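You operate a simulated robot arm through the tools that you are given. There is no shell and no other tool.

You run a simulated robot arm. Do the job below in one go: nothing can be reset, and whatever is moved stays where it is left.

TASK
Serve the muffin on the white plate and pour milk into the yellow mug.
Fine: milk up to the mug's line; the dome goes back on the cake plate, the jug where it stood. Set down upright: white jug.

Only the result counts: the job must be done as asked and must still hold three seconds after the hand-in. Knocking over, shifting, dropping, spilling or breaking anything else fails it.

THE ROBOT
A 6-joint arm with a two-finger parallel gripper, fixed in place. Base frame: the origin is at the foot of the arm, x ahead of it, y to its left, z up; the work surface is at about z = 739. Units: mm, rad, N and s.
With the tool pointing down near the work surface it reaches from about 300 to 700 mm from the base axis. Its first joint turns from -2.897 to 2.897 rad. Payload 4.1 kg.
The TCP is the grasp point between the finger pads, 23 mm short of the fingertips. In the tool frame z runs along the fingers and y along their closing line. Largest opening 94 mm; finger width 38, thickness 10; the body of the gripper, 54 by 96 mm, starts 39 mm behind the TCP.
Orientation is that of the tool frame in the base frame, as a unit quaternion [x, y, z, w]. With the fingers straight down and closing along the base's y, the tool's x points along the base's -x, its y along +y and its z along -z.

THE INTERFACE
- The arm moves only by the tool arm_command. Its argument "deltas" is a list of rows, each a list of 3 entries, a list of its own where there are three numbers: the opening, from 0 (shut) to 1 (fully open), then the shift along the tool's x, y, z in units of 150 mm (1.0 is 150 mm), then the turn, a rotation vector about the tool's x, y, z in units of 180 degrees (1.0 is 180 degrees). In form: [[grip, [dx, dy, dz], [wx, wy, wz]], ...]. A call has 1 to 20 rows; each row is the pose to reach, as a shift and turn from the pose commanded when the call began, along the tool's axes at that moment. A call with a number of a shift or a turn outside -1 to 1 is refused whole. Rows are played at 5 a second. More than 50 mm and 0.15 rad between two rows, or a gripper value outside its range, and nothing of the call is played. Where a pose cannot be reached the arm comes as near as it can. A force on the tool above 50 N (or 10 N above the force at the start of the call, whichever is more), or a blocked arm, ends the call early, and 0.2 s more pass. The fingers move at their own pace (about 45 mm/s each) and stop on an object; they squeeze with about 36 N. The grip force told is the motor's: it shows also when the fingers shut on nothing. Time passes only in rows, and 0.2 s behind the last, so rows that repeat a pose let the fingers close. The reply holds the time, the measured pose of the TCP, the force on the tool along the base axes, the opening and the grip force, in the units named above and with some noise, with the torque about the TCP (base axes, N m) and any sound that the robot's microphone picked up.
- Cameras (640 x 400 px; columns grow to the right, rows downward): "scene" is fixed at [48.8, -649.3, 1478.3]; the picture's right is [0.41, -0.91, 0.00], its down [-0.73, -0.33, -0.60] and it looks along [0.54, 0.24, -0.80] (base axes); focal length 276 px, centre (320, 200). "wrist" rides on the gripper at [86, 16, -74] in the tool frame; the picture's right is [-0.18, 0.98, 0.00], its down [-0.58, -0.11, -0.81] and it looks along [-0.79, -0.15, 0.59] (tool axes); focal length 243 px, centre (320, 200). There is no depth. A picture from a camera that has moved, and an enlarged one, comes with that camera's place and axes in the base frame and with its lens.
- snapshot(camera): a new picture of that camera. No time passes.
- slide_trunk(by): slides the trunk up (or, below 0, down) by that many mm; the arm rides with it, the base frame stays. It gives what a move gives, with no picture.
- close_up(camera, box): a new picture of the part [left, top, right, bottom] of that camera's present view, enlarged. No time passes.
- close_job(): hands the job in; it is judged then, once.

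Nothing tells you positions but the pictures and the camera data. Unless the task says otherwise, let go and move clear before handing in.

The tools are called after "Request:" by a JSON object that holds its "method" and its "body". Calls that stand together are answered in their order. arm_command: Moves the arm, as the interface text tells. Its arguments: {"type":"object","properties":{"deltas":{"type":"array"}},"required":["deltas"]} The other tools are called the same way: slide_trunk (by) slides the trunk up or down; snapshot (camera) takes a picture; close_up (camera, box) takes an enlarged picture of a part of a camera's view; close_job () hands the job in.

At the start:

```text
time_s: 0.0
eef_pos: [439.7, -219.9, 1132.5]
orientation: [0.0, 1.0, 0.0, 0.0]
ft_force: [-0.6, -0.7, -0.2]
moment: [0.01, 0.0, 0.0]
grip_width: 94.0
grasp_force: 0.1
trunk travel left (down, up): [-525.0, 65.0]
```

scene: 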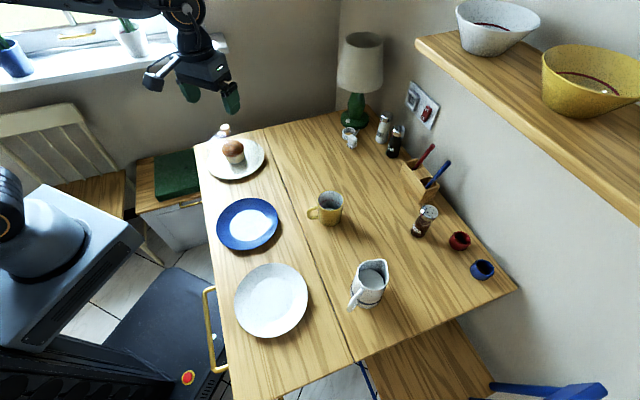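
wrist: 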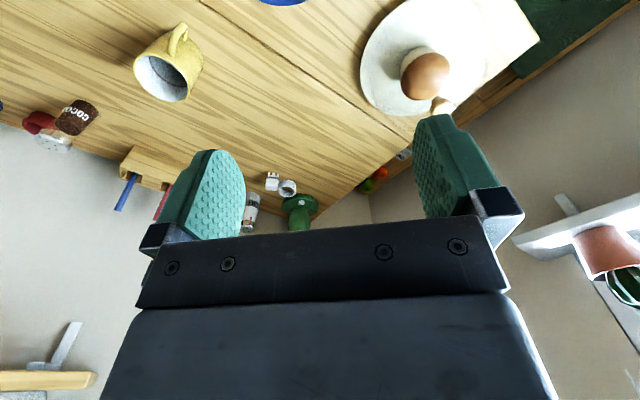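

I see a table with a cake plate holding a muffin at the far left, a blue plate, a white plate, a yellow mug and a white jug. I will look closer at each before moving.

Request:
{"method": "close_up", "body": {"camera": "scene", "box": [180, 100, 300, 200]}}

Request:
{"method": "close_up", "body": {"camera": "scene", "box": [280, 170, 440, 320]}}

Request:
{"method": "close_up", "body": {"camera": "scene", "box": [190, 180, 350, 360]}}

Request:
{"method": "close_up", "body": {"camera": "wrist", "box": [320, 0, 560, 150]}}

```text
4.00 times, centred on (240, 150) of scene
camera zoom: at [48.8, -649.3, 1478.3], right [0.41, -0.91, 0.0], down [-0.73, -0.33, -0.6], along [0.54, 0.24, -0.8], focal length 1103 px, centre (640, 400)
```

zoom: 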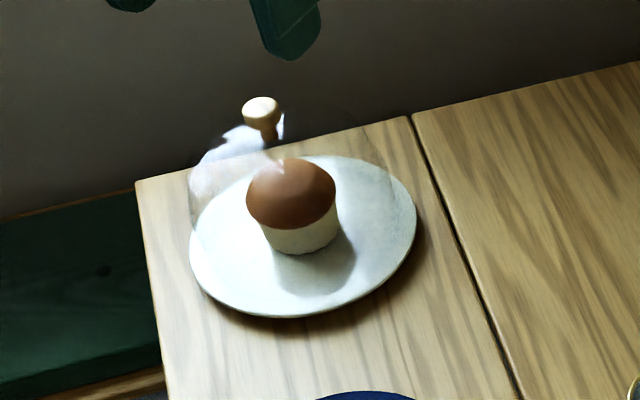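

```text
2.67 times, centred on (360, 245) of scene
camera zoom: at [48.8, -649.3, 1478.3], right [0.41, -0.91, 0.0], down [-0.73, -0.33, -0.6], along [0.54, 0.24, -0.8], focal length 735 px, centre (213, 80)
```

zoom: 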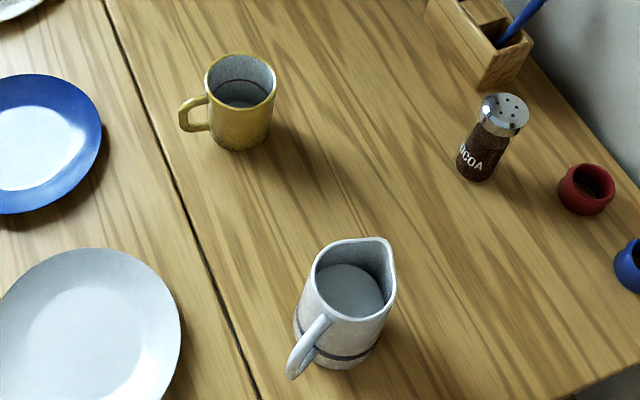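

```text
2.22 times, centred on (270, 270) of scene
camera zoom: at [48.8, -649.3, 1478.3], right [0.41, -0.91, 0.0], down [-0.73, -0.33, -0.6], along [0.54, 0.24, -0.8], focal length 613 px, centre (431, 44)
```

zoom: 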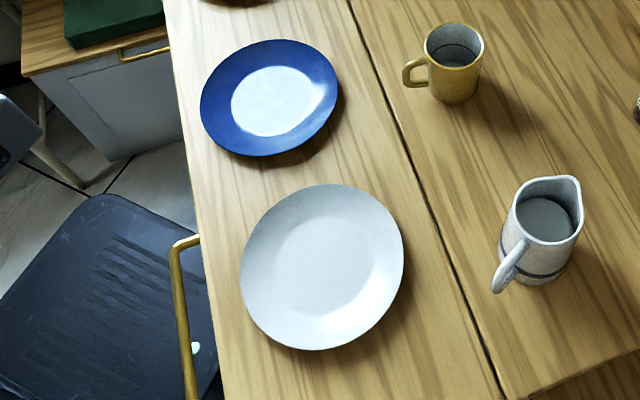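

```text
2.67 times, centred on (440, 75) of wrist
camera zoom: at [354.0, -202.3, 1208.1], right [0.18, 0.98, 0.0], down [0.58, -0.11, 0.81], along [0.79, -0.15, -0.59], focal length 647 px, centre (0, 533)
```

zoom: 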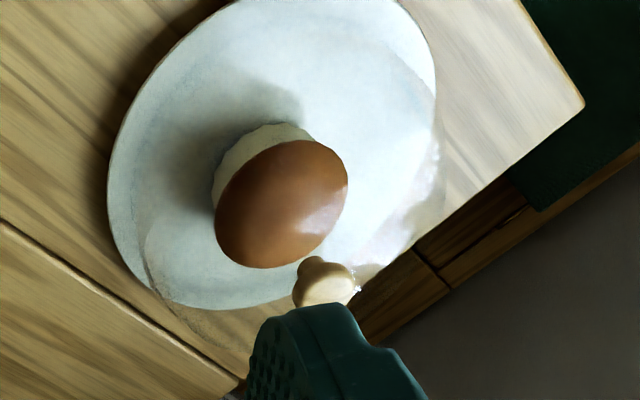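

The muffin sits under a clear glass dome with a wooden knob, and I put the cake plate centre near (588, -68). The white plate is near (195, -445), the mug near (498, -485) and the jug near (310, -668) with its handle toward -x. Next I move the wrist camera to look at the dome from nearer.

Request:
{"method": "arm_command", "body": {"deltas": [[0.5, [0.053, 0.2, 0.177], [0, 0, 0]], [0.5, [0.106, 0.4, 0.353], [0, 0, 0]], [0.5, [0.159, 0.6, 0.53], [0, 0, 0]], [0.5, [0.212, 0.8, 0.706], [0, 0, 0]], [0.5, [0.265, 1.0, 0.883], [0, 0, 0]], [0.5, [0.265, 1.0, 0.883], [0, 0, 0]]]}}

Request:
{"method": "snapshot", "body": {"camera": "wrist"}}

Request:
{"method": "snapshot", "body": {"camera": "scene"}}

```text
time_s: 1.4
eef_pos: [399.4, -68.9, 1000.3]
orientation: [0.0, 1.0, 0.0, 0.0]
ft_force: [0.4, -0.1, 0.3]
moment: [0.0, -0.01, -0.01]
grip_width: 47.0
grasp_force: 0.2
trunk travel left (down, up): [-525.0, 65.0]
```

```text
taken
camera wrist: at [312.6, -51.5, 1074.9], right [0.18, 0.98, 0.0], down [0.58, -0.11, 0.81], along [0.79, -0.15, -0.59], focal length 243 px, centre (320, 200)
```

wrist: 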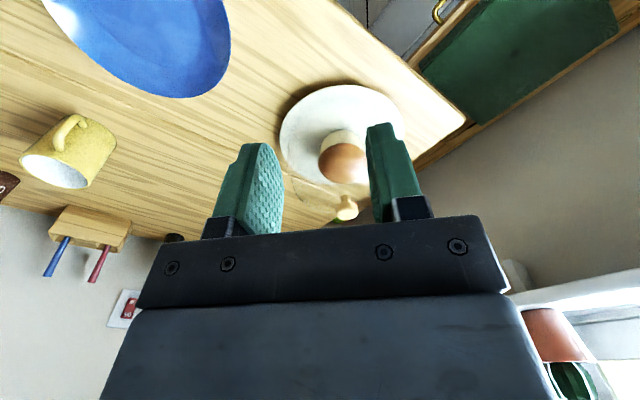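

```text
taken
```

scene: 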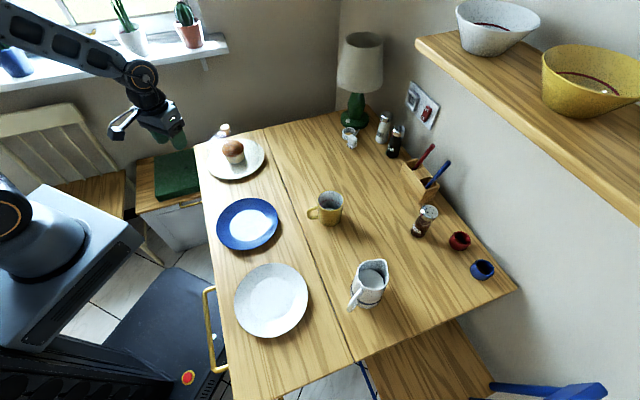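

The arm moved as expected and the dome's knob now sits low in the wrist view, between the fingers. I zoom in to fix its position.

Request:
{"method": "close_up", "body": {"camera": "wrist", "box": [250, 70, 450, 240]}}

Request:
{"method": "close_up", "body": {"camera": "scene", "box": [195, 115, 275, 185]}}

```text
2.35 times, centred on (350, 155) of wrist
camera zoom: at [312.6, -51.5, 1074.9], right [0.18, 0.98, 0.0], down [0.58, -0.11, 0.81], along [0.79, -0.15, -0.59], focal length 571 px, centre (249, 306)
```

zoom: 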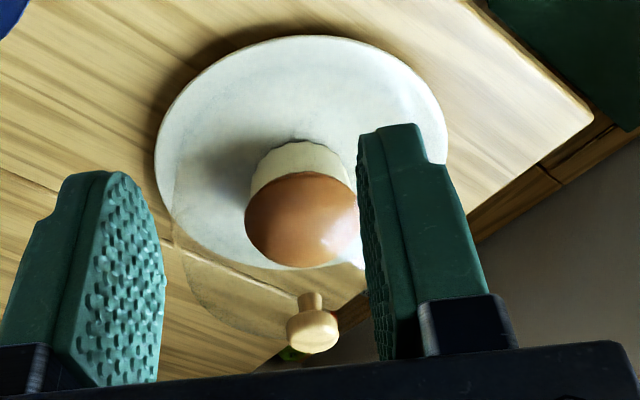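

```text
5.71 times, centred on (235, 150) of scene
camera zoom: at [48.8, -649.3, 1478.3], right [0.41, -0.91, 0.0], down [-0.73, -0.33, -0.6], along [0.54, 0.24, -0.8], focal length 1576 px, centre (806, 486)
```

zoom: 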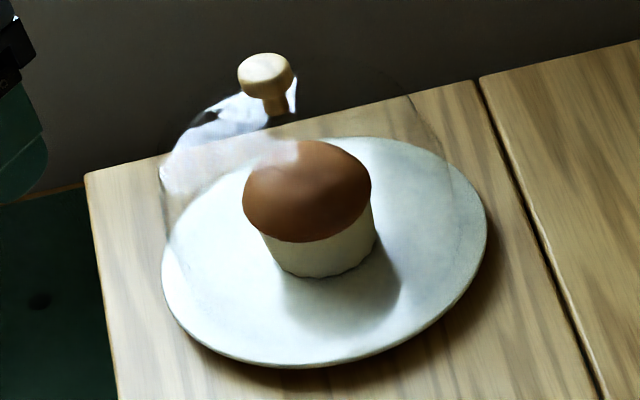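

The knob head is about 31 mm wide at roughly (590.6, -66, 890), and the muffin beneath it is centred at about (591, -67). I open part way and approach above the knob.

Request:
{"method": "arm_command", "body": {"deltas": [[0.65, [-0.2, 0.0, 0.067], [0, 0, 0]], [0.65, [-0.4, 0.0, 0.134], [0, 0, 0]], [0.65, [-0.6, 0.0, 0.2], [0, 0, 0]], [0.65, [-0.8, 0.0, 0.267], [0, 0, 0]], [0.65, [-0.8, 0.0, 0.267], [0, 0, 0]]]}}

Request:
{"method": "snapshot", "body": {"camera": "wrist"}}

```text
time_s: 2.6
eef_pos: [518.4, -69.1, 959.2]
orientation: [0.001, 1.0, -0.001, 0.0]
ft_force: [0.7, -0.6, -0.3]
moment: [0.0, -0.02, -0.01]
grip_width: 61.2
grasp_force: 0.0
trunk travel left (down, up): [-525.0, 65.0]
```

```text
taken
camera wrist: at [433.8, -52.5, 1034.4], right [0.18, 0.98, 0.0], down [0.58, -0.11, 0.81], along [0.79, -0.15, -0.59], focal length 243 px, centre (320, 200)
```

wrist: 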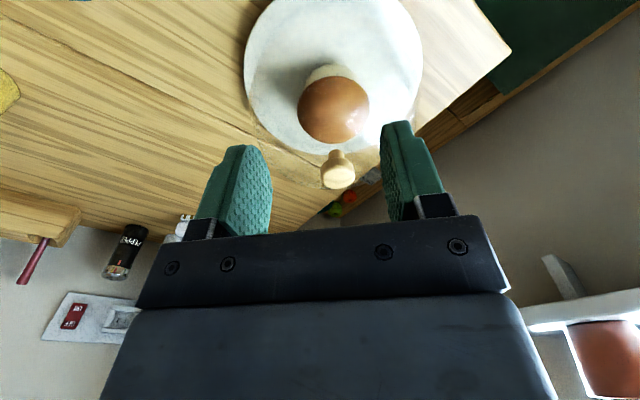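

The knob is confirmed at about (590, -65.5, 890). I move over it, lower to grip height and close.

Request:
{"method": "arm_command", "body": {"deltas": [[0.65, [-0.16, 0.007, 0.0], [0, 0, 0]], [0.65, [-0.32, 0.013, 0.0], [0, 0, 0]], [0.65, [-0.473, 0.022, 0.0], [0, 0, 0]], [0.65, [-0.473, 0.022, 0.1], [0, 0, 0]], [0.65, [-0.473, 0.022, 0.2], [0, 0, 0]], [0.65, [-0.473, 0.022, 0.3], [0, 0, 0]], [0.65, [-0.473, 0.022, 0.4], [0, 0, 0]], [0.65, [-0.473, 0.022, 0.447], [0, 0, 0]], [0.65, [-0.473, 0.022, 0.447], [0, 0, 0]]]}}

Request:
{"method": "snapshot", "body": {"camera": "wrist"}}

Request:
{"method": "close_up", "body": {"camera": "scene", "box": [175, 85, 285, 185]}}

```text
time_s: 4.6
eef_pos: [589.9, -64.9, 893.6]
orientation: [0.001, 1.0, -0.001, 0.0]
ft_force: [0.1, -0.2, 0.6]
moment: [-0.01, 0.0, -0.01]
grip_width: 61.0
grasp_force: 0.0
trunk travel left (down, up): [-525.0, 65.0]
```

```text
taken
camera wrist: at [504.7, -48.0, 968.6], right [0.18, 0.98, 0.0], down [0.58, -0.11, 0.81], along [0.79, -0.15, -0.59], focal length 243 px, centre (320, 200)
```

wrist: 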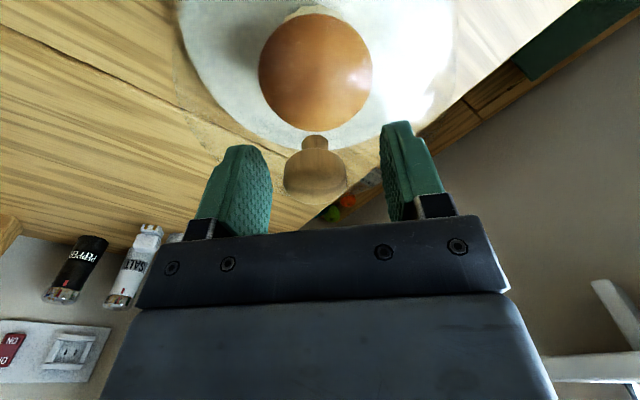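

```text
4.00 times, centred on (230, 135) of scene
camera zoom: at [48.8, -649.3, 1478.3], right [0.41, -0.91, 0.0], down [-0.73, -0.33, -0.6], along [0.54, 0.24, -0.8], focal length 1103 px, centre (680, 460)
```

zoom: 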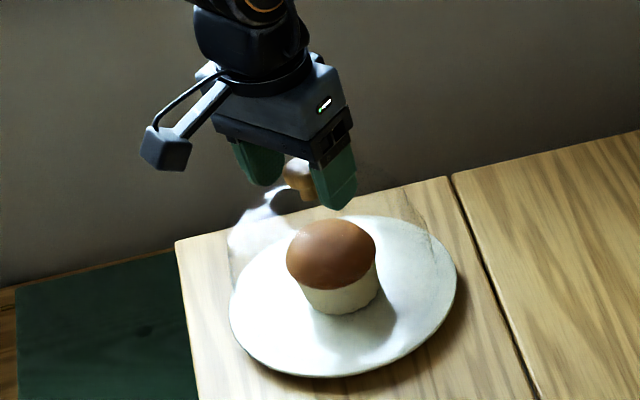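

The knob sits between the fingers, about 2 mm toward -y from centre. I correct that and close on it.

Request:
{"method": "arm_command", "body": {"deltas": [[0.65, [0.007, -0.014, 0.005], [0, 0, 0]], [0.2, [0.007, -0.014, 0.005], [0, 0, 0]], [0.0, [0.007, -0.014, 0.005], [0, 0, 0]], [0.0, [0.007, -0.014, 0.005], [0, 0, 0]], [0.0, [0.007, -0.014, 0.005], [0, 0, 0]]]}}

```text
time_s: 5.8
eef_pos: [590.6, -67.4, 893.7]
orientation: [0.0, 1.0, 0.0, 0.0]
ft_force: [0.6, 0.2, -0.4]
moment: [-0.07, -0.07, 0.08]
grip_width: 29.2
grasp_force: 35.7
trunk travel left (down, up): [-525.0, 65.0]
```

The fingers hold the knob at 29 mm. I lift straight up slowly.

Request:
{"method": "arm_command", "body": {"deltas": [[0.0, [0, 0, -0.03], [0, 0, 0]], [0.0, [0, 0, -0.08], [0, 0, 0]], [0.0, [0, 0, -0.15], [0, 0, 0]], [0.0, [0, 0, -0.25], [0, 0, 0]], [0.0, [0, 0, -0.35], [0, 0, 0]], [0.0, [0, 0, -0.45], [0, 0, 0]], [0.0, [0, 0, -0.55], [0, 0, 0]], [0.0, [0, 0, -0.65], [0, 0, 0]], [0.0, [0, 0, -0.75], [0, 0, 0]], [0.0, [0, 0, -0.85], [0, 0, 0]], [0.0, [0, 0, -0.85], [0, 0, 0]]]}}

Request:
{"method": "snapshot", "body": {"camera": "scene"}}

Request:
{"method": "snapshot", "body": {"camera": "wrist"}}

```text
time_s: 8.2
eef_pos: [590.2, -68.0, 1019.6]
orientation: [0.0, 1.0, 0.0, 0.0]
ft_force: [0.0, 0.0, -0.3]
moment: [-0.03, -0.02, 0.02]
grip_width: 0.0
grasp_force: 35.6
trunk travel left (down, up): [-525.0, 65.0]
```

```text
taken
```

scene: 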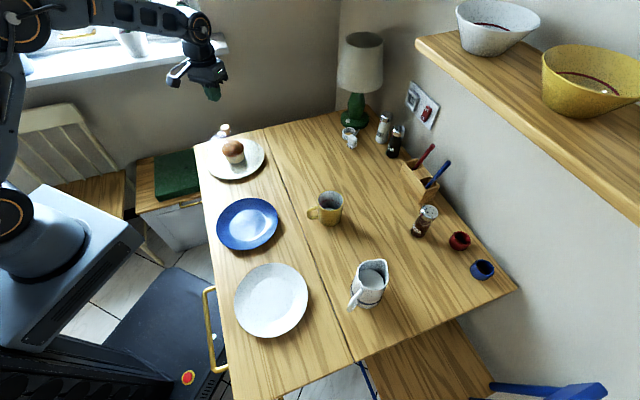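

```text
taken
camera wrist: at [503.8, -51.4, 1094.9], right [0.18, 0.98, 0.0], down [0.58, -0.11, 0.81], along [0.79, -0.15, -0.59], focal length 243 px, centre (320, 200)
```

wrist: 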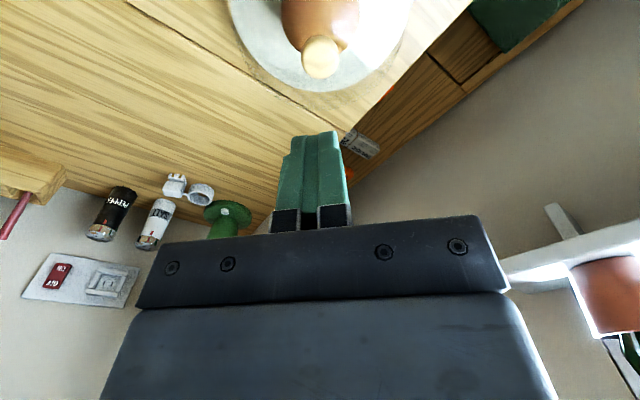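

The knob slipped out of the grip and the dome seems to be still on the plate. I zoom in to check its position and the knob's shape before trying again.

Request:
{"method": "close_up", "body": {"camera": "scene", "box": [200, 115, 260, 155]}}

Request:
{"method": "close_up", "body": {"camera": "wrist", "box": [220, 0, 420, 130]}}

```text
10.00 times, centred on (230, 135) of scene
camera zoom: at [48.8, -649.3, 1478.3], right [0.41, -0.91, 0.0], down [-0.73, -0.33, -0.6], along [0.54, 0.24, -0.8], focal length 2757 px, centre (1220, 850)
```

zoom: 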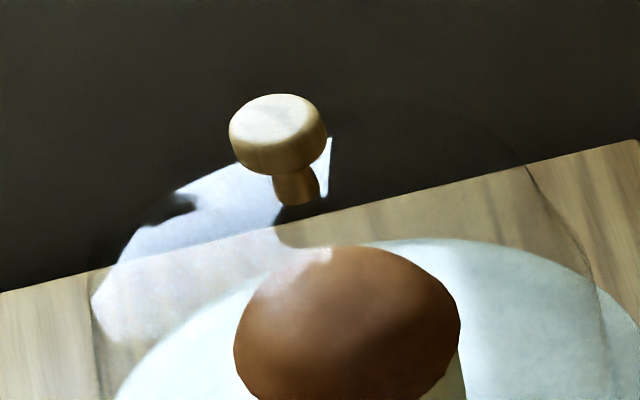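

```text
3.08 times, centred on (320, 65) of wrist
camera zoom: at [503.8, -51.4, 1094.9], right [0.18, 0.98, 0.0], down [0.58, -0.11, 0.81], along [0.79, -0.15, -0.59], focal length 746 px, centre (320, 615)
```

zoom: 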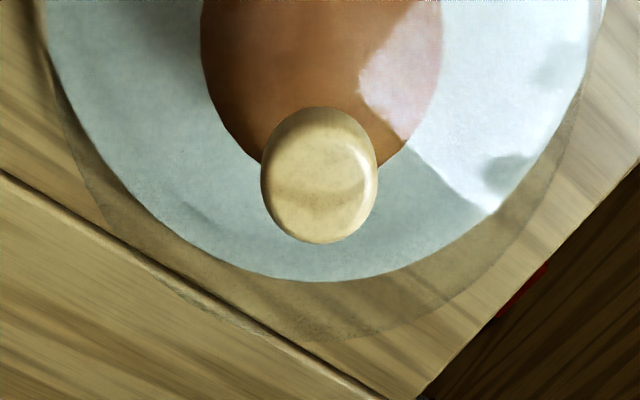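

The dome is still in place, with its knob head 29 mm wide between z of about 882 and 898. I regrip slightly lower, then lift only a few mm slowly and read the force.

Request:
{"method": "arm_command", "body": {"deltas": [[0.55, [0.011, 0.005, 0.0], [0, 0, 0]], [0.55, [0.011, 0.005, 0.2], [0, 0, 0]], [0.55, [0.011, 0.005, 0.4], [0, 0, 0]], [0.55, [0.011, 0.005, 0.6], [0, 0, 0]], [0.55, [0.011, 0.005, 0.7], [0, 0, 0]], [0.55, [0.011, 0.005, 0.8], [0, 0, 0]], [0.55, [0.011, 0.005, 0.85], [0, 0, 0]], [0.55, [0.011, 0.005, 0.868], [0, 0, 0]], [0.55, [0.011, 0.005, 0.868], [0, 0, 0]]]}}

Request:
{"method": "close_up", "body": {"camera": "scene", "box": [195, 95, 265, 145]}}

Request:
{"method": "close_up", "body": {"camera": "wrist", "box": [220, 100, 420, 230]}}

```text
time_s: 10.2
eef_pos: [587.9, -68.0, 891.0]
orientation: [0.0, 1.0, -0.001, 0.003]
ft_force: [-1.0, -0.9, 16.1]
moment: [-0.45, -0.07, 0.02]
grip_width: 51.9
grasp_force: 0.1
trunk travel left (down, up): [-525.0, 65.0]
```

```text
8.00 times, centred on (230, 120) of scene
camera zoom: at [48.8, -649.3, 1478.3], right [0.41, -0.91, 0.0], down [-0.73, -0.33, -0.6], along [0.54, 0.24, -0.8], focal length 2206 px, centre (1040, 840)
```

zoom: 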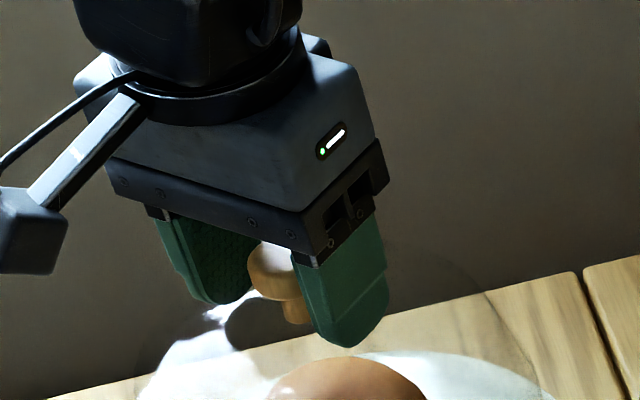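

```text
3.08 times, centred on (320, 165) of wrist
camera zoom: at [501.8, -50.8, 966.3], right [0.18, 0.98, 0.0], down [0.58, -0.11, 0.81], along [0.8, -0.15, -0.59], focal length 746 px, centre (320, 308)
```

zoom: 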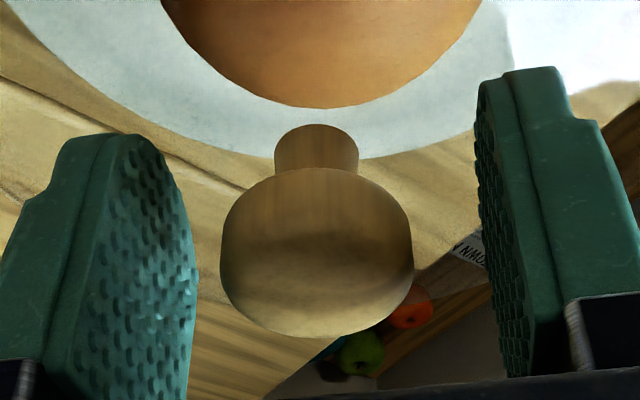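

The fingertips touch the glass here (16 N upward), so I raise 2.5 mm, close, and then lift in tiny steps.

Request:
{"method": "arm_command", "body": {"deltas": [[0.55, [0, 0, -0.017], [0, 0, 0]], [0.55, [0, 0, -0.017], [0, 0, 0]], [0.0, [0, 0, -0.017], [0, 0, 0]], [0.0, [0, 0, -0.017], [0, 0, 0]], [0.0, [0, 0, -0.017], [0, 0, 0]], [0.0, [0, 0, -0.017], [0, 0, 0]], [0.0, [0, 0, -0.017], [0, 0, 0]], [0.0, [0, 0, -0.017], [0, 0, 0]]]}}

Request:
{"method": "close_up", "body": {"camera": "wrist", "box": [220, 100, 420, 230]}}

```text
time_s: 12.0
eef_pos: [586.3, -66.8, 892.7]
orientation: [0.001, 1.0, 0.0, 0.0]
ft_force: [-0.7, 0.7, -0.9]
moment: [-0.04, 0.02, 0.02]
grip_width: 29.0
grasp_force: 35.9
trunk travel left (down, up): [-525.0, 65.0]
```

```text
3.08 times, centred on (320, 165) of wrist
camera zoom: at [502.2, -50.4, 967.0], right [0.18, 0.98, 0.0], down [0.58, -0.11, 0.81], along [0.79, -0.15, -0.59], focal length 746 px, centre (320, 308)
```

zoom: 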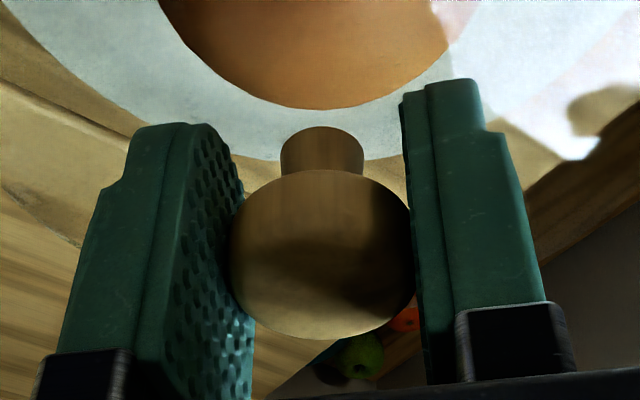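

The pads now hold the knob squarely. I lift 5 mm in sub-millimetre steps and check the load.

Request:
{"method": "arm_command", "body": {"deltas": [[0.0, [0, 0, -0.005], [0, 0, 0]], [0.0, [0, 0, -0.01], [0, 0, 0]], [0.0, [0, 0, -0.015], [0, 0, 0]], [0.0, [0, 0, -0.02], [0, 0, 0]], [0.0, [0, 0, -0.025], [0, 0, 0]], [0.0, [0, 0, -0.03], [0, 0, 0]], [0.0, [0, 0, -0.034], [0, 0, 0]]]}}

Request:
{"method": "close_up", "body": {"camera": "wrist", "box": [220, 100, 420, 230]}}

Request:
{"method": "close_up", "body": {"camera": "scene", "box": [190, 95, 280, 185]}}

```text
time_s: 13.6
eef_pos: [588.6, -65.7, 897.1]
orientation: [0.0, 1.0, -0.001, 0.0]
ft_force: [0.2, -0.3, -3.7]
moment: [-0.02, -0.02, 0.04]
grip_width: 29.2
grasp_force: 36.0
trunk travel left (down, up): [-525.0, 65.0]
```

```text
3.08 times, centred on (320, 165) of wrist
camera zoom: at [502.8, -49.5, 972.6], right [0.18, 0.98, 0.0], down [0.58, -0.11, 0.81], along [0.79, -0.15, -0.59], focal length 746 px, centre (320, 308)
```

zoom: 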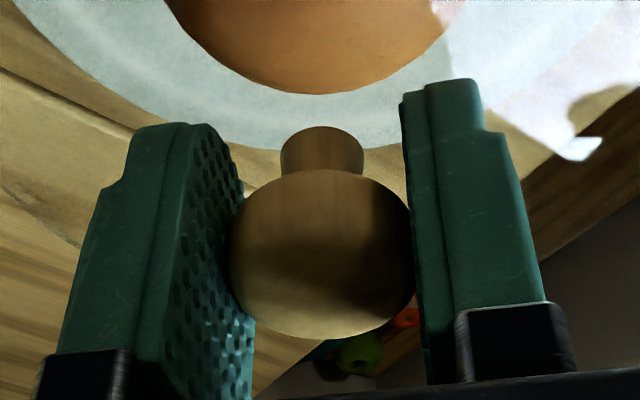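

```text
4.44 times, centred on (235, 140) of scene
camera zoom: at [48.8, -649.3, 1478.3], right [0.41, -0.91, 0.0], down [-0.73, -0.33, -0.6], along [0.54, 0.24, -0.8], focal length 1225 px, centre (698, 467)
```

zoom: 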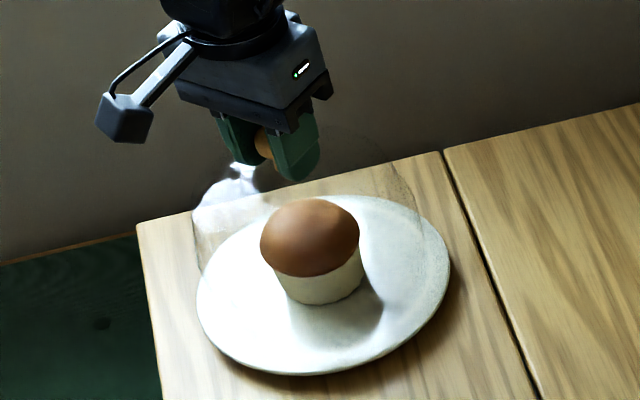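

The dome is held: 3.7 N of load and the knob has not moved between the pads. I continue lifting slowly.

Request:
{"method": "arm_command", "body": {"deltas": [[0.0, [0, 0, -0.007], [0, 0, 0]], [0.0, [0, 0, -0.02], [0, 0, 0]], [0.0, [0, 0, -0.035], [0, 0, 0]], [0.0, [0, 0, -0.055], [0, 0, 0]], [0.0, [0, 0, -0.075], [0, 0, 0]], [0.0, [0, 0, -0.095], [0, 0, 0]], [0.0, [0, 0, -0.115], [0, 0, 0]], [0.0, [0, 0, -0.135], [0, 0, 0]], [0.0, [0, 0, -0.15], [0, 0, 0]], [0.0, [0, 0, -0.16], [0, 0, 0]]]}}

Request:
{"method": "close_up", "body": {"camera": "wrist", "box": [220, 100, 420, 230]}}

```text
time_s: 15.8
eef_pos: [589.7, -67.0, 922.6]
orientation: [0.0, 1.0, 0.0, 0.0]
ft_force: [-0.1, 0.0, -4.5]
moment: [-0.03, 0.02, -0.05]
grip_width: 29.2
grasp_force: 36.4
trunk travel left (down, up): [-525.0, 65.0]
```

```text
3.08 times, centred on (320, 165) of wrist
camera zoom: at [502.9, -50.4, 996.8], right [0.18, 0.98, 0.0], down [0.58, -0.11, 0.81], along [0.79, -0.15, -0.59], focal length 746 px, centre (320, 308)
```

zoom: 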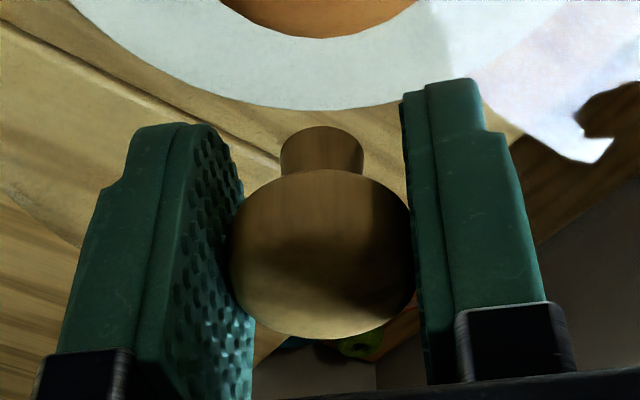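

The hold is steady. I keep lifting at the same gentle speed.

Request:
{"method": "arm_command", "body": {"deltas": [[0.0, [0, 0, -0.01], [0, 0, 0]], [0.0, [0, 0, -0.03], [0, 0, 0]], [0.0, [0, 0, -0.06], [0, 0, 0]], [0.0, [0, 0, -0.09], [0, 0, 0]], [0.0, [0, 0, -0.12], [0, 0, 0]], [0.0, [0, 0, -0.15], [0, 0, 0]], [0.0, [0, 0, -0.18], [0, 0, 0]], [0.0, [0, 0, -0.21], [0, 0, 0]], [0.0, [0, 0, -0.24], [0, 0, 0]], [0.0, [0, 0, -0.27], [0, 0, 0]], [0.0, [0, 0, -0.3], [0, 0, 0]], [0.0, [0, 0, -0.33], [0, 0, 0]], [0.0, [0, 0, -0.36], [0, 0, 0]], [0.0, [0, 0, -0.39], [0, 0, 0]], [0.0, [0, 0, -0.42], [0, 0, 0]], [0.0, [0, 0, -0.45], [0, 0, 0]], [0.0, [0, 0, -0.48], [0, 0, 0]], [0.0, [0, 0, -0.51], [0, 0, 0]], [0.0, [0, 0, -0.53], [0, 0, 0]], [0.0, [0, 0, -0.54], [0, 0, 0]]]}}

Request:
{"method": "snapshot", "body": {"camera": "scene"}}

Request:
{"method": "snapshot", "body": {"camera": "wrist"}}

```text
time_s: 20.0
eef_pos: [588.1, -66.6, 1002.2]
orientation: [0.0, 1.0, 0.0, 0.0]
ft_force: [0.6, 0.3, -4.3]
moment: [0.0, 0.02, -0.01]
grip_width: 29.1
grasp_force: 36.3
trunk travel left (down, up): [-525.0, 65.0]
```

```text
taken
```

scene: 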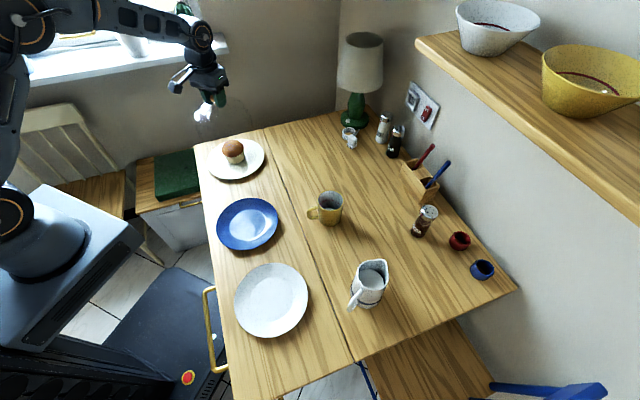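

```text
taken
camera wrist: at [502.8, -50.0, 1078.1], right [0.18, 0.98, 0.0], down [0.58, -0.11, 0.81], along [0.79, -0.15, -0.59], focal length 243 px, centre (320, 200)
```

wrist: 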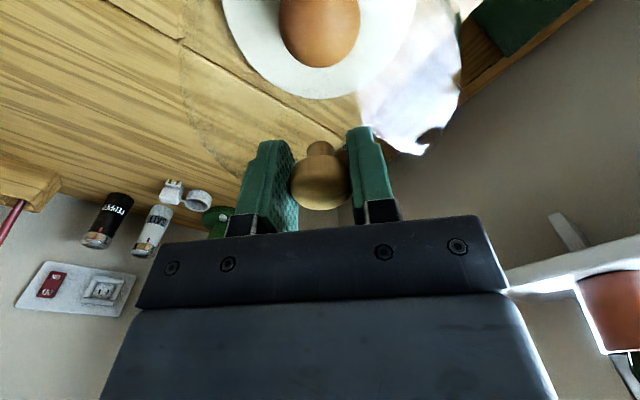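

The dome is clear at about 105 mm up and the muffin is uncovered. I carry the dome toward the free table spot at about (580, -295), clear of both plates and the mug.

Request:
{"method": "arm_command", "body": {"deltas": [[0.0, [0.0, -0.02, 0], [0, 0, 0]], [0.0, [0.0, -0.06, 0], [0, 0, 0]], [0.0, [0.005, -0.12, 0], [0, 0, 0]], [0.0, [0.01, -0.18, 0], [0, 0, 0]], [0.0, [0.015, -0.24, 0], [0, 0, 0]], [0.0, [0.02, -0.3, 0], [0, 0, 0]], [0.0, [0.025, -0.36, 0], [0, 0, 0]], [0.0, [0.03, -0.42, 0], [0, 0, 0]], [0.0, [0.035, -0.48, 0], [0, 0, 0]], [0.0, [0.04, -0.54, 0], [0, 0, 0]], [0.0, [0.04, -0.6, 0], [0, 0, 0]], [0.0, [0.04, -0.66, 0], [0, 0, 0]], [0.0, [0.04, -0.72, 0], [0, 0, 0]], [0.0, [0.04, -0.78, 0], [0, 0, 0]], [0.0, [0.04, -0.84, 0], [0, 0, 0]], [0.0, [0.04, -0.89, 0], [0, 0, 0]], [0.0, [0.04, -0.92, 0], [0, 0, 0]], [0.0, [0.04, -0.93, 0], [0, 0, 0]]]}}

Request:
{"method": "snapshot", "body": {"camera": "scene"}}

Request:
{"method": "snapshot", "body": {"camera": "wrist"}}

```text
time_s: 23.8
eef_pos: [582.3, -207.4, 1003.2]
orientation: [0.0, 1.0, 0.0, 0.001]
ft_force: [-0.7, -1.1, -4.7]
moment: [-0.04, 0.03, 0.0]
grip_width: 29.0
grasp_force: 36.3
trunk travel left (down, up): [-525.0, 65.0]
```

```text
taken
```

scene: 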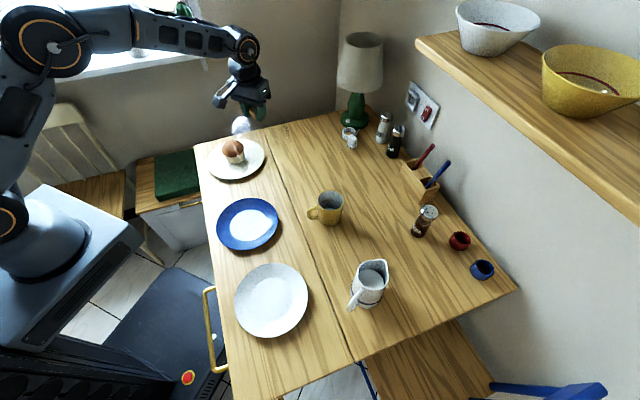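

```text
taken
camera wrist: at [497.0, -190.7, 1078.0], right [0.18, 0.98, 0.0], down [0.58, -0.11, 0.81], along [0.79, -0.15, -0.59], focal length 243 px, centre (320, 200)
```

wrist: 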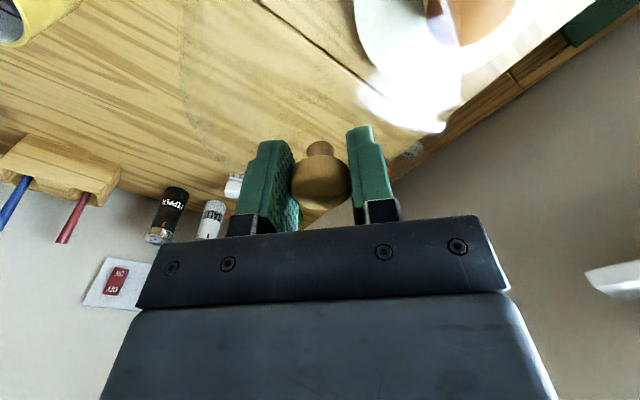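

The dome is steady at y of about -207. I move the remaining 88 mm to above the set-down spot.

Request:
{"method": "arm_command", "body": {"deltas": [[0.0, [0.0, -0.02, 0], [0, 0, 0]], [0.0, [0.0, -0.06, 0], [0, 0, 0]], [0.0, [0.0, -0.12, 0], [0, 0, 0]], [0.0, [0.005, -0.18, 0], [0, 0, 0]], [0.0, [0.01, -0.24, 0], [0, 0, 0]], [0.0, [0.01, -0.3, 0], [0, 0, 0]], [0.0, [0.01, -0.36, 0], [0, 0, 0]], [0.0, [0.01, -0.42, 0], [0, 0, 0]], [0.0, [0.01, -0.48, 0], [0, 0, 0]], [0.0, [0.01, -0.53, 0], [0, 0, 0]], [0.0, [0.01, -0.565, 0], [0, 0, 0]], [0.0, [0.01, -0.585, 0], [0, 0, 0]], [0.0, [0.01, -0.587, 0], [0, 0, 0]]]}}

Request:
{"method": "snapshot", "body": {"camera": "scene"}}

Request:
{"method": "snapshot", "body": {"camera": "wrist"}}

```text
time_s: 26.6
eef_pos: [580.4, -294.2, 1002.2]
orientation: [-0.001, 1.0, 0.0, 0.0]
ft_force: [-0.3, 0.3, -4.3]
moment: [-0.01, 0.02, 0.0]
grip_width: 28.9
grasp_force: 35.4
trunk travel left (down, up): [-525.0, 65.0]
```

```text
taken
```

scene: 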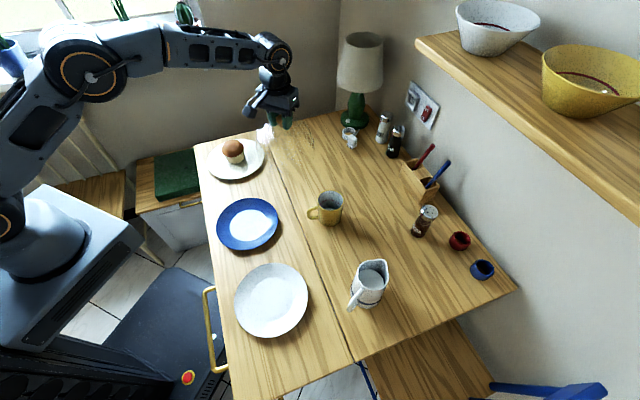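

```text
taken
camera wrist: at [495.1, -277.6, 1077.6], right [0.18, 0.98, 0.0], down [0.58, -0.11, 0.81], along [0.79, -0.15, -0.59], focal length 243 px, centre (320, 200)
```

wrist: 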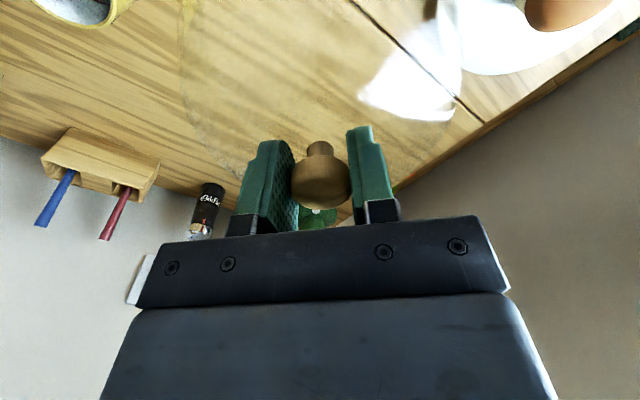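

The dome hangs above the free spot, near (580, -294). I lower it about 105 mm and then feel for contact.

Request:
{"method": "arm_command", "body": {"deltas": [[0.0, [0, 0, 0.01], [0, 0, 0]], [0.0, [0, 0, 0.035], [0, 0, 0]], [0.0, [0, 0, 0.07], [0, 0, 0]], [0.0, [0, 0, 0.11], [0, 0, 0]], [0.0, [0, 0, 0.15], [0, 0, 0]], [0.0, [0, 0, 0.19], [0, 0, 0]], [0.0, [0, 0, 0.23], [0, 0, 0]], [0.0, [0, 0, 0.27], [0, 0, 0]], [0.0, [0, 0, 0.31], [0, 0, 0]], [0.0, [0, 0, 0.35], [0, 0, 0]], [0.0, [0, 0, 0.39], [0, 0, 0]], [0.0, [0, 0, 0.43], [0, 0, 0]], [0.0, [0, 0, 0.47], [0, 0, 0]], [0.0, [0, 0, 0.51], [0, 0, 0]], [0.0, [0, 0, 0.55], [0, 0, 0]], [0.0, [0, 0, 0.59], [0, 0, 0]], [0.0, [0, 0, 0.63], [0, 0, 0]], [0.0, [0, 0, 0.66], [0, 0, 0]], [0.0, [0, 0, 0.68], [0, 0, 0]], [0.0, [0, 0, 0.69], [0, 0, 0]]]}}

Request:
{"method": "close_up", "body": {"camera": "scene", "box": [230, 110, 350, 200]}}

Request:
{"method": "snapshot", "body": {"camera": "wrist"}}

```text
time_s: 30.8
eef_pos: [581.3, -293.8, 898.8]
orientation: [0.0, 1.0, 0.0, 0.0]
ft_force: [-0.7, -1.0, -4.0]
moment: [-0.01, 0.02, 0.0]
grip_width: 29.0
grasp_force: 36.6
trunk travel left (down, up): [-525.0, 65.0]
```

```text
4.44 times, centred on (290, 155) of scene
camera zoom: at [48.8, -649.3, 1478.3], right [0.41, -0.91, 0.0], down [-0.73, -0.33, -0.6], along [0.54, 0.24, -0.8], focal length 1225 px, centre (453, 400)
```

zoom: 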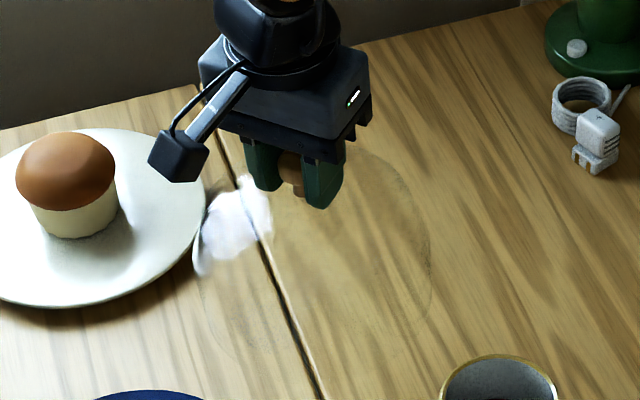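

```text
taken
camera wrist: at [496.0, -277.8, 974.1], right [0.18, 0.98, 0.0], down [0.58, -0.11, 0.81], along [0.79, -0.15, -0.59], focal length 243 px, centre (320, 200)
```

wrist: 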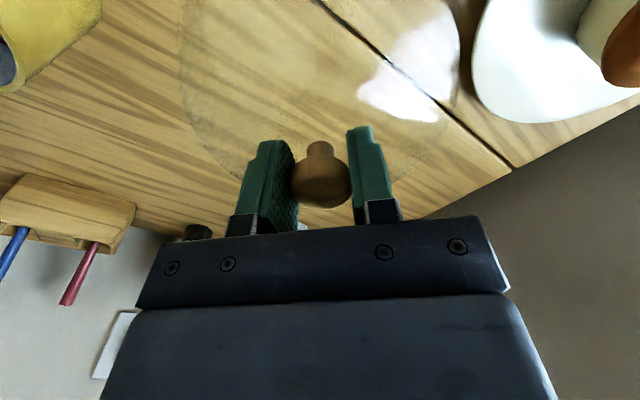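

The dome hangs about 10–15 mm above the wood with safe gaps all round. I lower in 1 mm steps until the load goes off the arm.

Request:
{"method": "arm_command", "body": {"deltas": [[0.0, [0, 0, 0.013], [0, 0, 0]], [0.0, [0, 0, 0.027], [0, 0, 0]], [0.0, [0, 0, 0.04], [0, 0, 0]], [0.0, [0, 0, 0.047], [0, 0, 0]], [0.0, [0, 0, 0.053], [0, 0, 0]]]}}

```text
time_s: 32.0
eef_pos: [582.0, -296.5, 891.6]
orientation: [0.0, 1.0, 0.001, 0.0]
ft_force: [0.8, -0.1, -3.4]
moment: [0.02, 0.05, 0.02]
grip_width: 28.9
grasp_force: 35.4
trunk travel left (down, up): [-525.0, 65.0]
```

Request:
{"method": "arm_command", "body": {"deltas": [[0.0, [0, 0, 0.007], [0, 0, 0]], [0.0, [0, 0, 0.013], [0, 0, 0]], [0.0, [0, 0, 0.02], [0, 0, 0]]]}}

```text
time_s: 32.8
eef_pos: [580.6, -295.1, 887.6]
orientation: [0.0, 1.0, 0.0, 0.0]
ft_force: [0.5, -0.5, -4.4]
moment: [0.06, 0.01, -0.02]
grip_width: 28.7
grasp_force: 36.0
trunk travel left (down, up): [-525.0, 65.0]
```

No contact yet at TCP z of about 888, with the dome's weight still on the arm. I continue down in small steps.

Request:
{"method": "arm_command", "body": {"deltas": [[0.0, [0, 0, 0.007], [0, 0, 0]], [0.0, [0, 0, 0.013], [0, 0, 0]], [0.0, [0, 0, 0.02], [0, 0, 0]]]}}

```text
time_s: 33.6
eef_pos: [581.0, -294.7, 883.4]
orientation: [-0.001, 1.0, 0.0, 0.001]
ft_force: [0.3, 0.2, -4.0]
moment: [0.0, -0.01, 0.0]
grip_width: 29.2
grasp_force: 36.0
trunk travel left (down, up): [-525.0, 65.0]
```

Request:
{"method": "arm_command", "body": {"deltas": [[0.0, [0, 0, 0.007], [0, 0, 0]], [0.0, [0, 0, 0.013], [0, 0, 0]]]}}

Request:
{"method": "close_up", "body": {"camera": "scene", "box": [230, 110, 350, 200]}}

```text
time_s: 34.2
eef_pos: [581.4, -296.1, 882.9]
orientation: [0.0, 1.0, 0.0, 0.0]
ft_force: [0.1, -0.2, -4.2]
moment: [-0.03, 0.01, -0.01]
grip_width: 29.3
grasp_force: 35.7
trunk travel left (down, up): [-525.0, 65.0]
```

```text
4.44 times, centred on (290, 155) of scene
camera zoom: at [48.8, -649.3, 1478.3], right [0.41, -0.91, 0.0], down [-0.73, -0.33, -0.6], along [0.54, 0.24, -0.8], focal length 1225 px, centre (453, 400)
```

zoom: 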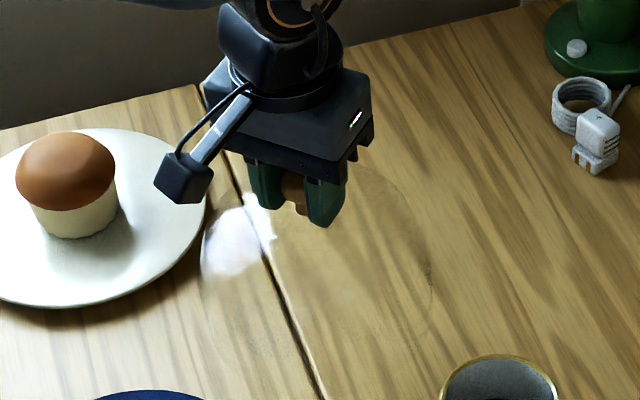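

Request:
{"method": "arm_command", "body": {"deltas": [[0.0, [0, 0, 0.007], [0, 0, 0]], [0.0, [0, 0, 0.013], [0, 0, 0]]]}}

```text
time_s: 34.8
eef_pos: [580.8, -295.5, 880.6]
orientation: [0.001, 1.0, 0.0, 0.0]
ft_force: [0.5, 0.1, -3.0]
moment: [-0.01, 0.02, 0.01]
grip_width: 29.3
grasp_force: 35.7
trunk travel left (down, up): [-525.0, 65.0]
```

Request:
{"method": "arm_command", "body": {"deltas": [[0.0, [0, 0, 0.005], [0, 0, 0]], [0.0, [0, 0, 0.01], [0, 0, 0]]]}}

```text
time_s: 35.4
eef_pos: [580.2, -294.9, 878.9]
orientation: [-0.001, 1.0, 0.0, -0.001]
ft_force: [0.1, 0.7, -3.8]
moment: [0.02, -0.01, 0.04]
grip_width: 29.3
grasp_force: 36.3
trunk travel left (down, up): [-525.0, 65.0]
```

Request:
{"method": "arm_command", "body": {"deltas": [[0.0, [0, 0, 0.005], [0, 0, 0]], [0.0, [0, 0, 0.01], [0, 0, 0]]]}}

```text
time_s: 36.0
eef_pos: [581.9, -295.2, 878.0]
orientation: [0.0, 1.0, 0.0, 0.0]
ft_force: [0.0, -0.5, -4.0]
moment: [-0.02, 0.01, 0.01]
grip_width: 28.8
grasp_force: 36.0
trunk travel left (down, up): [-525.0, 65.0]
```

Request:
{"method": "arm_command", "body": {"deltas": [[0.0, [0, 0, 0.005], [0, 0, 0]], [0.0, [0, 0, 0.01], [0, 0, 0]]]}}

Request:
{"method": "close_up", "body": {"camera": "scene", "box": [260, 130, 350, 200]}}

```text
time_s: 36.6
eef_pos: [580.4, -294.9, 877.6]
orientation: [0.0, 1.0, 0.0, -0.001]
ft_force: [1.2, -0.6, -3.9]
moment: [0.0, -0.03, 0.02]
grip_width: 29.0
grasp_force: 35.3
trunk travel left (down, up): [-525.0, 65.0]
```

```text
5.71 times, centred on (305, 165) of scene
camera zoom: at [48.8, -649.3, 1478.3], right [0.41, -0.91, 0.0], down [-0.73, -0.33, -0.6], along [0.54, 0.24, -0.8], focal length 1576 px, centre (406, 400)
```

zoom: 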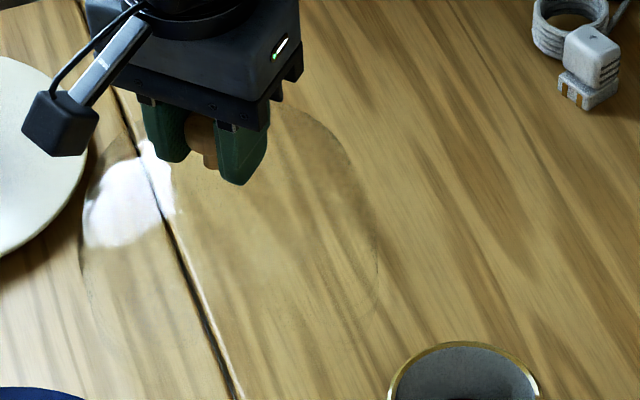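

Request:
{"method": "arm_command", "body": {"deltas": [[0.0, [0, 0, 0.005], [0, 0, 0]], [0.0, [0, 0, 0.01], [0, 0, 0]]]}}

```text
time_s: 37.2
eef_pos: [579.9, -295.4, 875.2]
orientation: [0.0, 1.0, 0.0, 0.001]
ft_force: [-0.6, -1.8, -1.1]
moment: [0.12, 0.22, 0.07]
grip_width: 28.8
grasp_force: 36.1
trunk travel left (down, up): [-525.0, 65.0]
```

The load has started to go off the arm, so the rim is touching the table. One more half-millimetre seats it.

Request:
{"method": "arm_command", "body": {"deltas": [[0.0, [0, 0, 0.003], [0, 0, 0]], [0.0, [0, 0, 0.005], [0, 0, 0]]]}}

```text
time_s: 37.8
eef_pos: [581.2, -294.6, 875.6]
orientation: [0.0, 1.0, 0.0, 0.001]
ft_force: [0.3, -2.7, 8.4]
moment: [0.06, 0.95, 0.16]
grip_width: 28.9
grasp_force: 36.4
trunk travel left (down, up): [-525.0, 65.0]
```

The dome is seated. I release the knob gently and rise.

Request:
{"method": "arm_command", "body": {"deltas": [[0.0, [0, 0, -0.004], [0, 0, 0]], [0.36, [0, 0, -0.004], [0, 0, 0]], [0.45, [0, 0, -0.004], [0, 0, 0]], [0.55, [0, 0, -0.004], [0, 0, 0]], [0.6, [0, 0, -0.03], [0, 0, 0]], [0.6, [0, 0, -0.1], [0, 0, 0]], [0.6, [0, 0, -0.25], [0, 0, 0]], [0.6, [0, 0, -0.45], [0, 0, 0]], [0.6, [0, 0, -0.7], [0, 0, 0]], [0.6, [0, 0, -0.7], [0, 0, 0]]]}}

Request:
{"method": "snapshot", "body": {"camera": "scene"}}

Request:
{"method": "snapshot", "body": {"camera": "wrist"}}

```text
time_s: 40.0
eef_pos: [579.3, -295.6, 979.1]
orientation: [0.0, 1.0, -0.001, 0.0]
ft_force: [-0.5, -0.8, 0.6]
moment: [-0.03, -0.01, 0.0]
grip_width: 56.4
grasp_force: 0.0
trunk travel left (down, up): [-525.0, 65.0]
```

```text
taken
```

scene: 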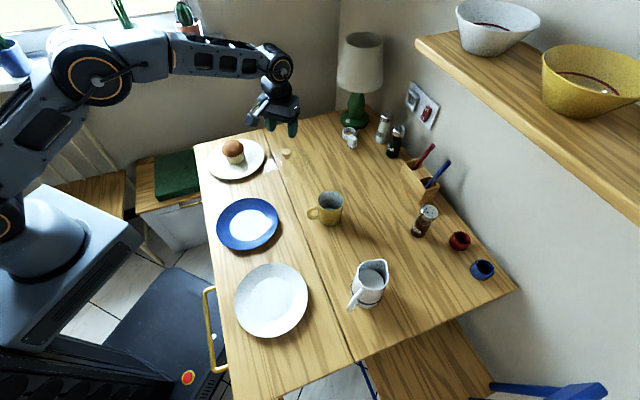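

```text
taken
camera wrist: at [495.0, -278.5, 1053.9], right [0.18, 0.98, 0.0], down [0.58, -0.11, 0.81], along [0.79, -0.15, -0.59], focal length 243 px, centre (320, 200)
```

wrist: 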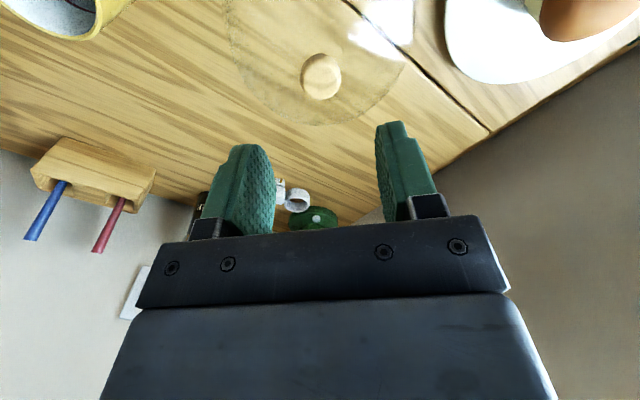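

The dome stands on the wood with its knob near (580, -295). Next I go back over the muffin and look at it.

Request:
{"method": "arm_command", "body": {"deltas": [[0.9, [0.05, 0.25, 0.0], [0, 0, 0]], [0.9, [0.1, 0.5, 0.0], [0, 0, 0]], [0.9, [0.15, 0.75, 0.0], [0, 0, 0]], [0.9, [0.2, 1.0, 0.0], [0, 0, 0]], [1.0, [0.2, 1.0, 0.0], [0, 0, 0]]]}}

Request:
{"method": "arm_command", "body": {"deltas": [[1.0, [0.0, 0.25, 0.0], [0, 0, 0]], [1.0, [0.0, 0.513, 0.05], [0, 0, 0]], [1.0, [0.0, 0.513, 0.1], [0, 0, 0]]]}}

Request:
{"method": "snapshot", "body": {"camera": "wrist"}}

Request:
{"method": "close_up", "body": {"camera": "scene", "box": [190, 110, 310, 200]}}

```text
time_s: 41.2
eef_pos: [552.4, -143.6, 977.9]
orientation: [-0.001, 1.0, 0.0, 0.001]
ft_force: [0.7, 0.1, 0.1]
moment: [-0.02, -0.02, 0.0]
grip_width: 94.1
grasp_force: 0.1
trunk travel left (down, up): [-525.0, 65.0]
```

```text
time_s: 42.0
eef_pos: [551.2, -68.1, 964.8]
orientation: [0.0, 1.0, 0.0, 0.0]
ft_force: [0.0, 0.7, 0.3]
moment: [-0.02, 0.04, 0.01]
grip_width: 94.1
grasp_force: 0.1
trunk travel left (down, up): [-525.0, 65.0]
```

```text
taken
camera wrist: at [465.5, -50.6, 1038.7], right [0.18, 0.98, 0.0], down [0.58, -0.11, 0.81], along [0.79, -0.15, -0.59], focal length 243 px, centre (320, 200)
```

wrist: 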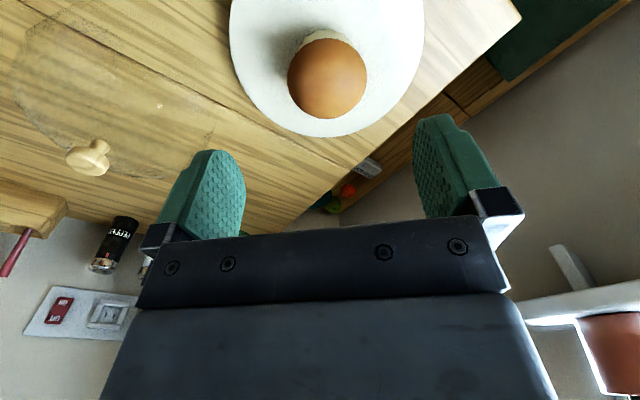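

```text
4.44 times, centred on (250, 155) of scene
camera zoom: at [48.8, -649.3, 1478.3], right [0.41, -0.91, 0.0], down [-0.73, -0.33, -0.6], along [0.54, 0.24, -0.8], focal length 1225 px, centre (631, 400)
```

zoom: 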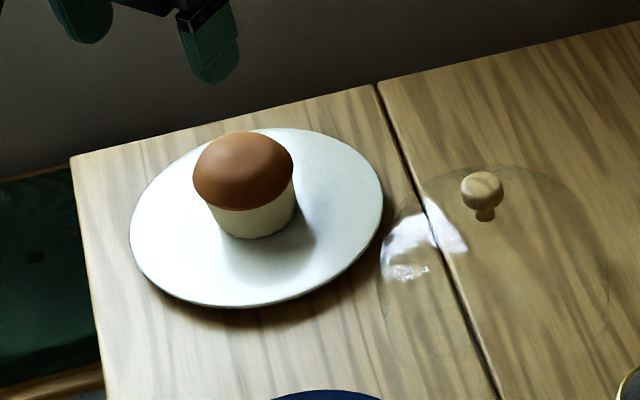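

The cap is about 79 mm across, centred at about (589.5, -67), widest at z of about 797 and topping out near 823. I move directly above it with the gripper fully open and check the alignment.

Request:
{"method": "arm_command", "body": {"deltas": [[1.0, [-0.128, 0.002, 0.1], [0, 0, 0]], [1.0, [-0.255, 0.003, 0.2], [0, 0, 0]], [1.0, [-0.255, 0.003, 0.4], [0, 0, 0]], [1.0, [-0.255, 0.003, 0.6], [0, 0, 0]], [1.0, [-0.255, 0.003, 0.667], [0, 0, 0]], [1.0, [-0.255, 0.003, 0.667], [0, 0, 0]]]}}

Request:
{"method": "snapshot", "body": {"camera": "wrist"}}

Request:
{"method": "close_up", "body": {"camera": "scene", "box": [190, 90, 290, 190]}}

```text
time_s: 43.4
eef_pos: [589.9, -67.3, 864.7]
orientation: [0.0, 1.0, 0.0, 0.0]
ft_force: [0.3, -0.1, -0.4]
moment: [-0.01, -0.02, 0.03]
grip_width: 94.1
grasp_force: 0.2
trunk travel left (down, up): [-525.0, 65.0]
```

```text
taken
camera wrist: at [504.9, -50.0, 939.7], right [0.18, 0.98, 0.0], down [0.58, -0.11, 0.81], along [0.79, -0.15, -0.59], focal length 243 px, centre (320, 200)
```

wrist: 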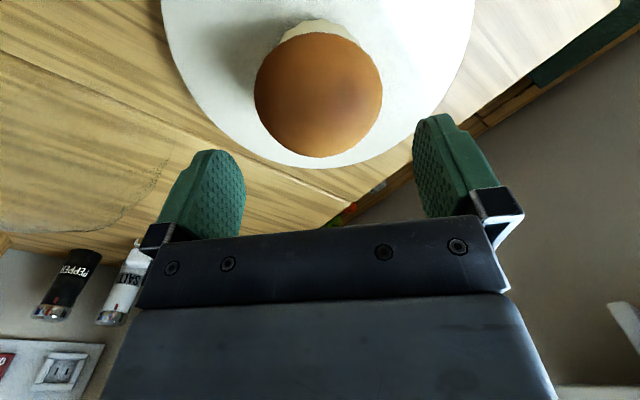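

```text
4.00 times, centred on (240, 140) of scene
camera zoom: at [48.8, -649.3, 1478.3], right [0.41, -0.91, 0.0], down [-0.73, -0.33, -0.6], along [0.54, 0.24, -0.8], focal length 1103 px, centre (640, 440)
```

zoom: 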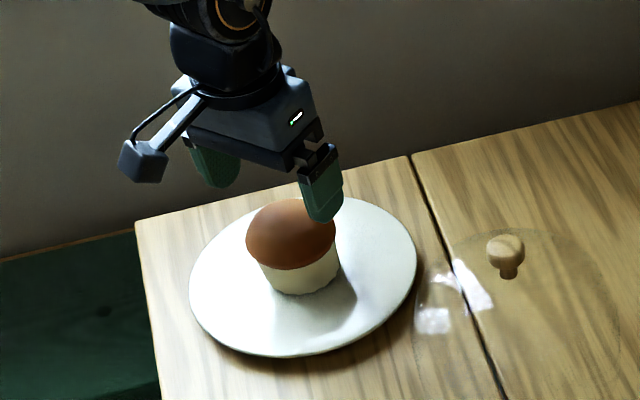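

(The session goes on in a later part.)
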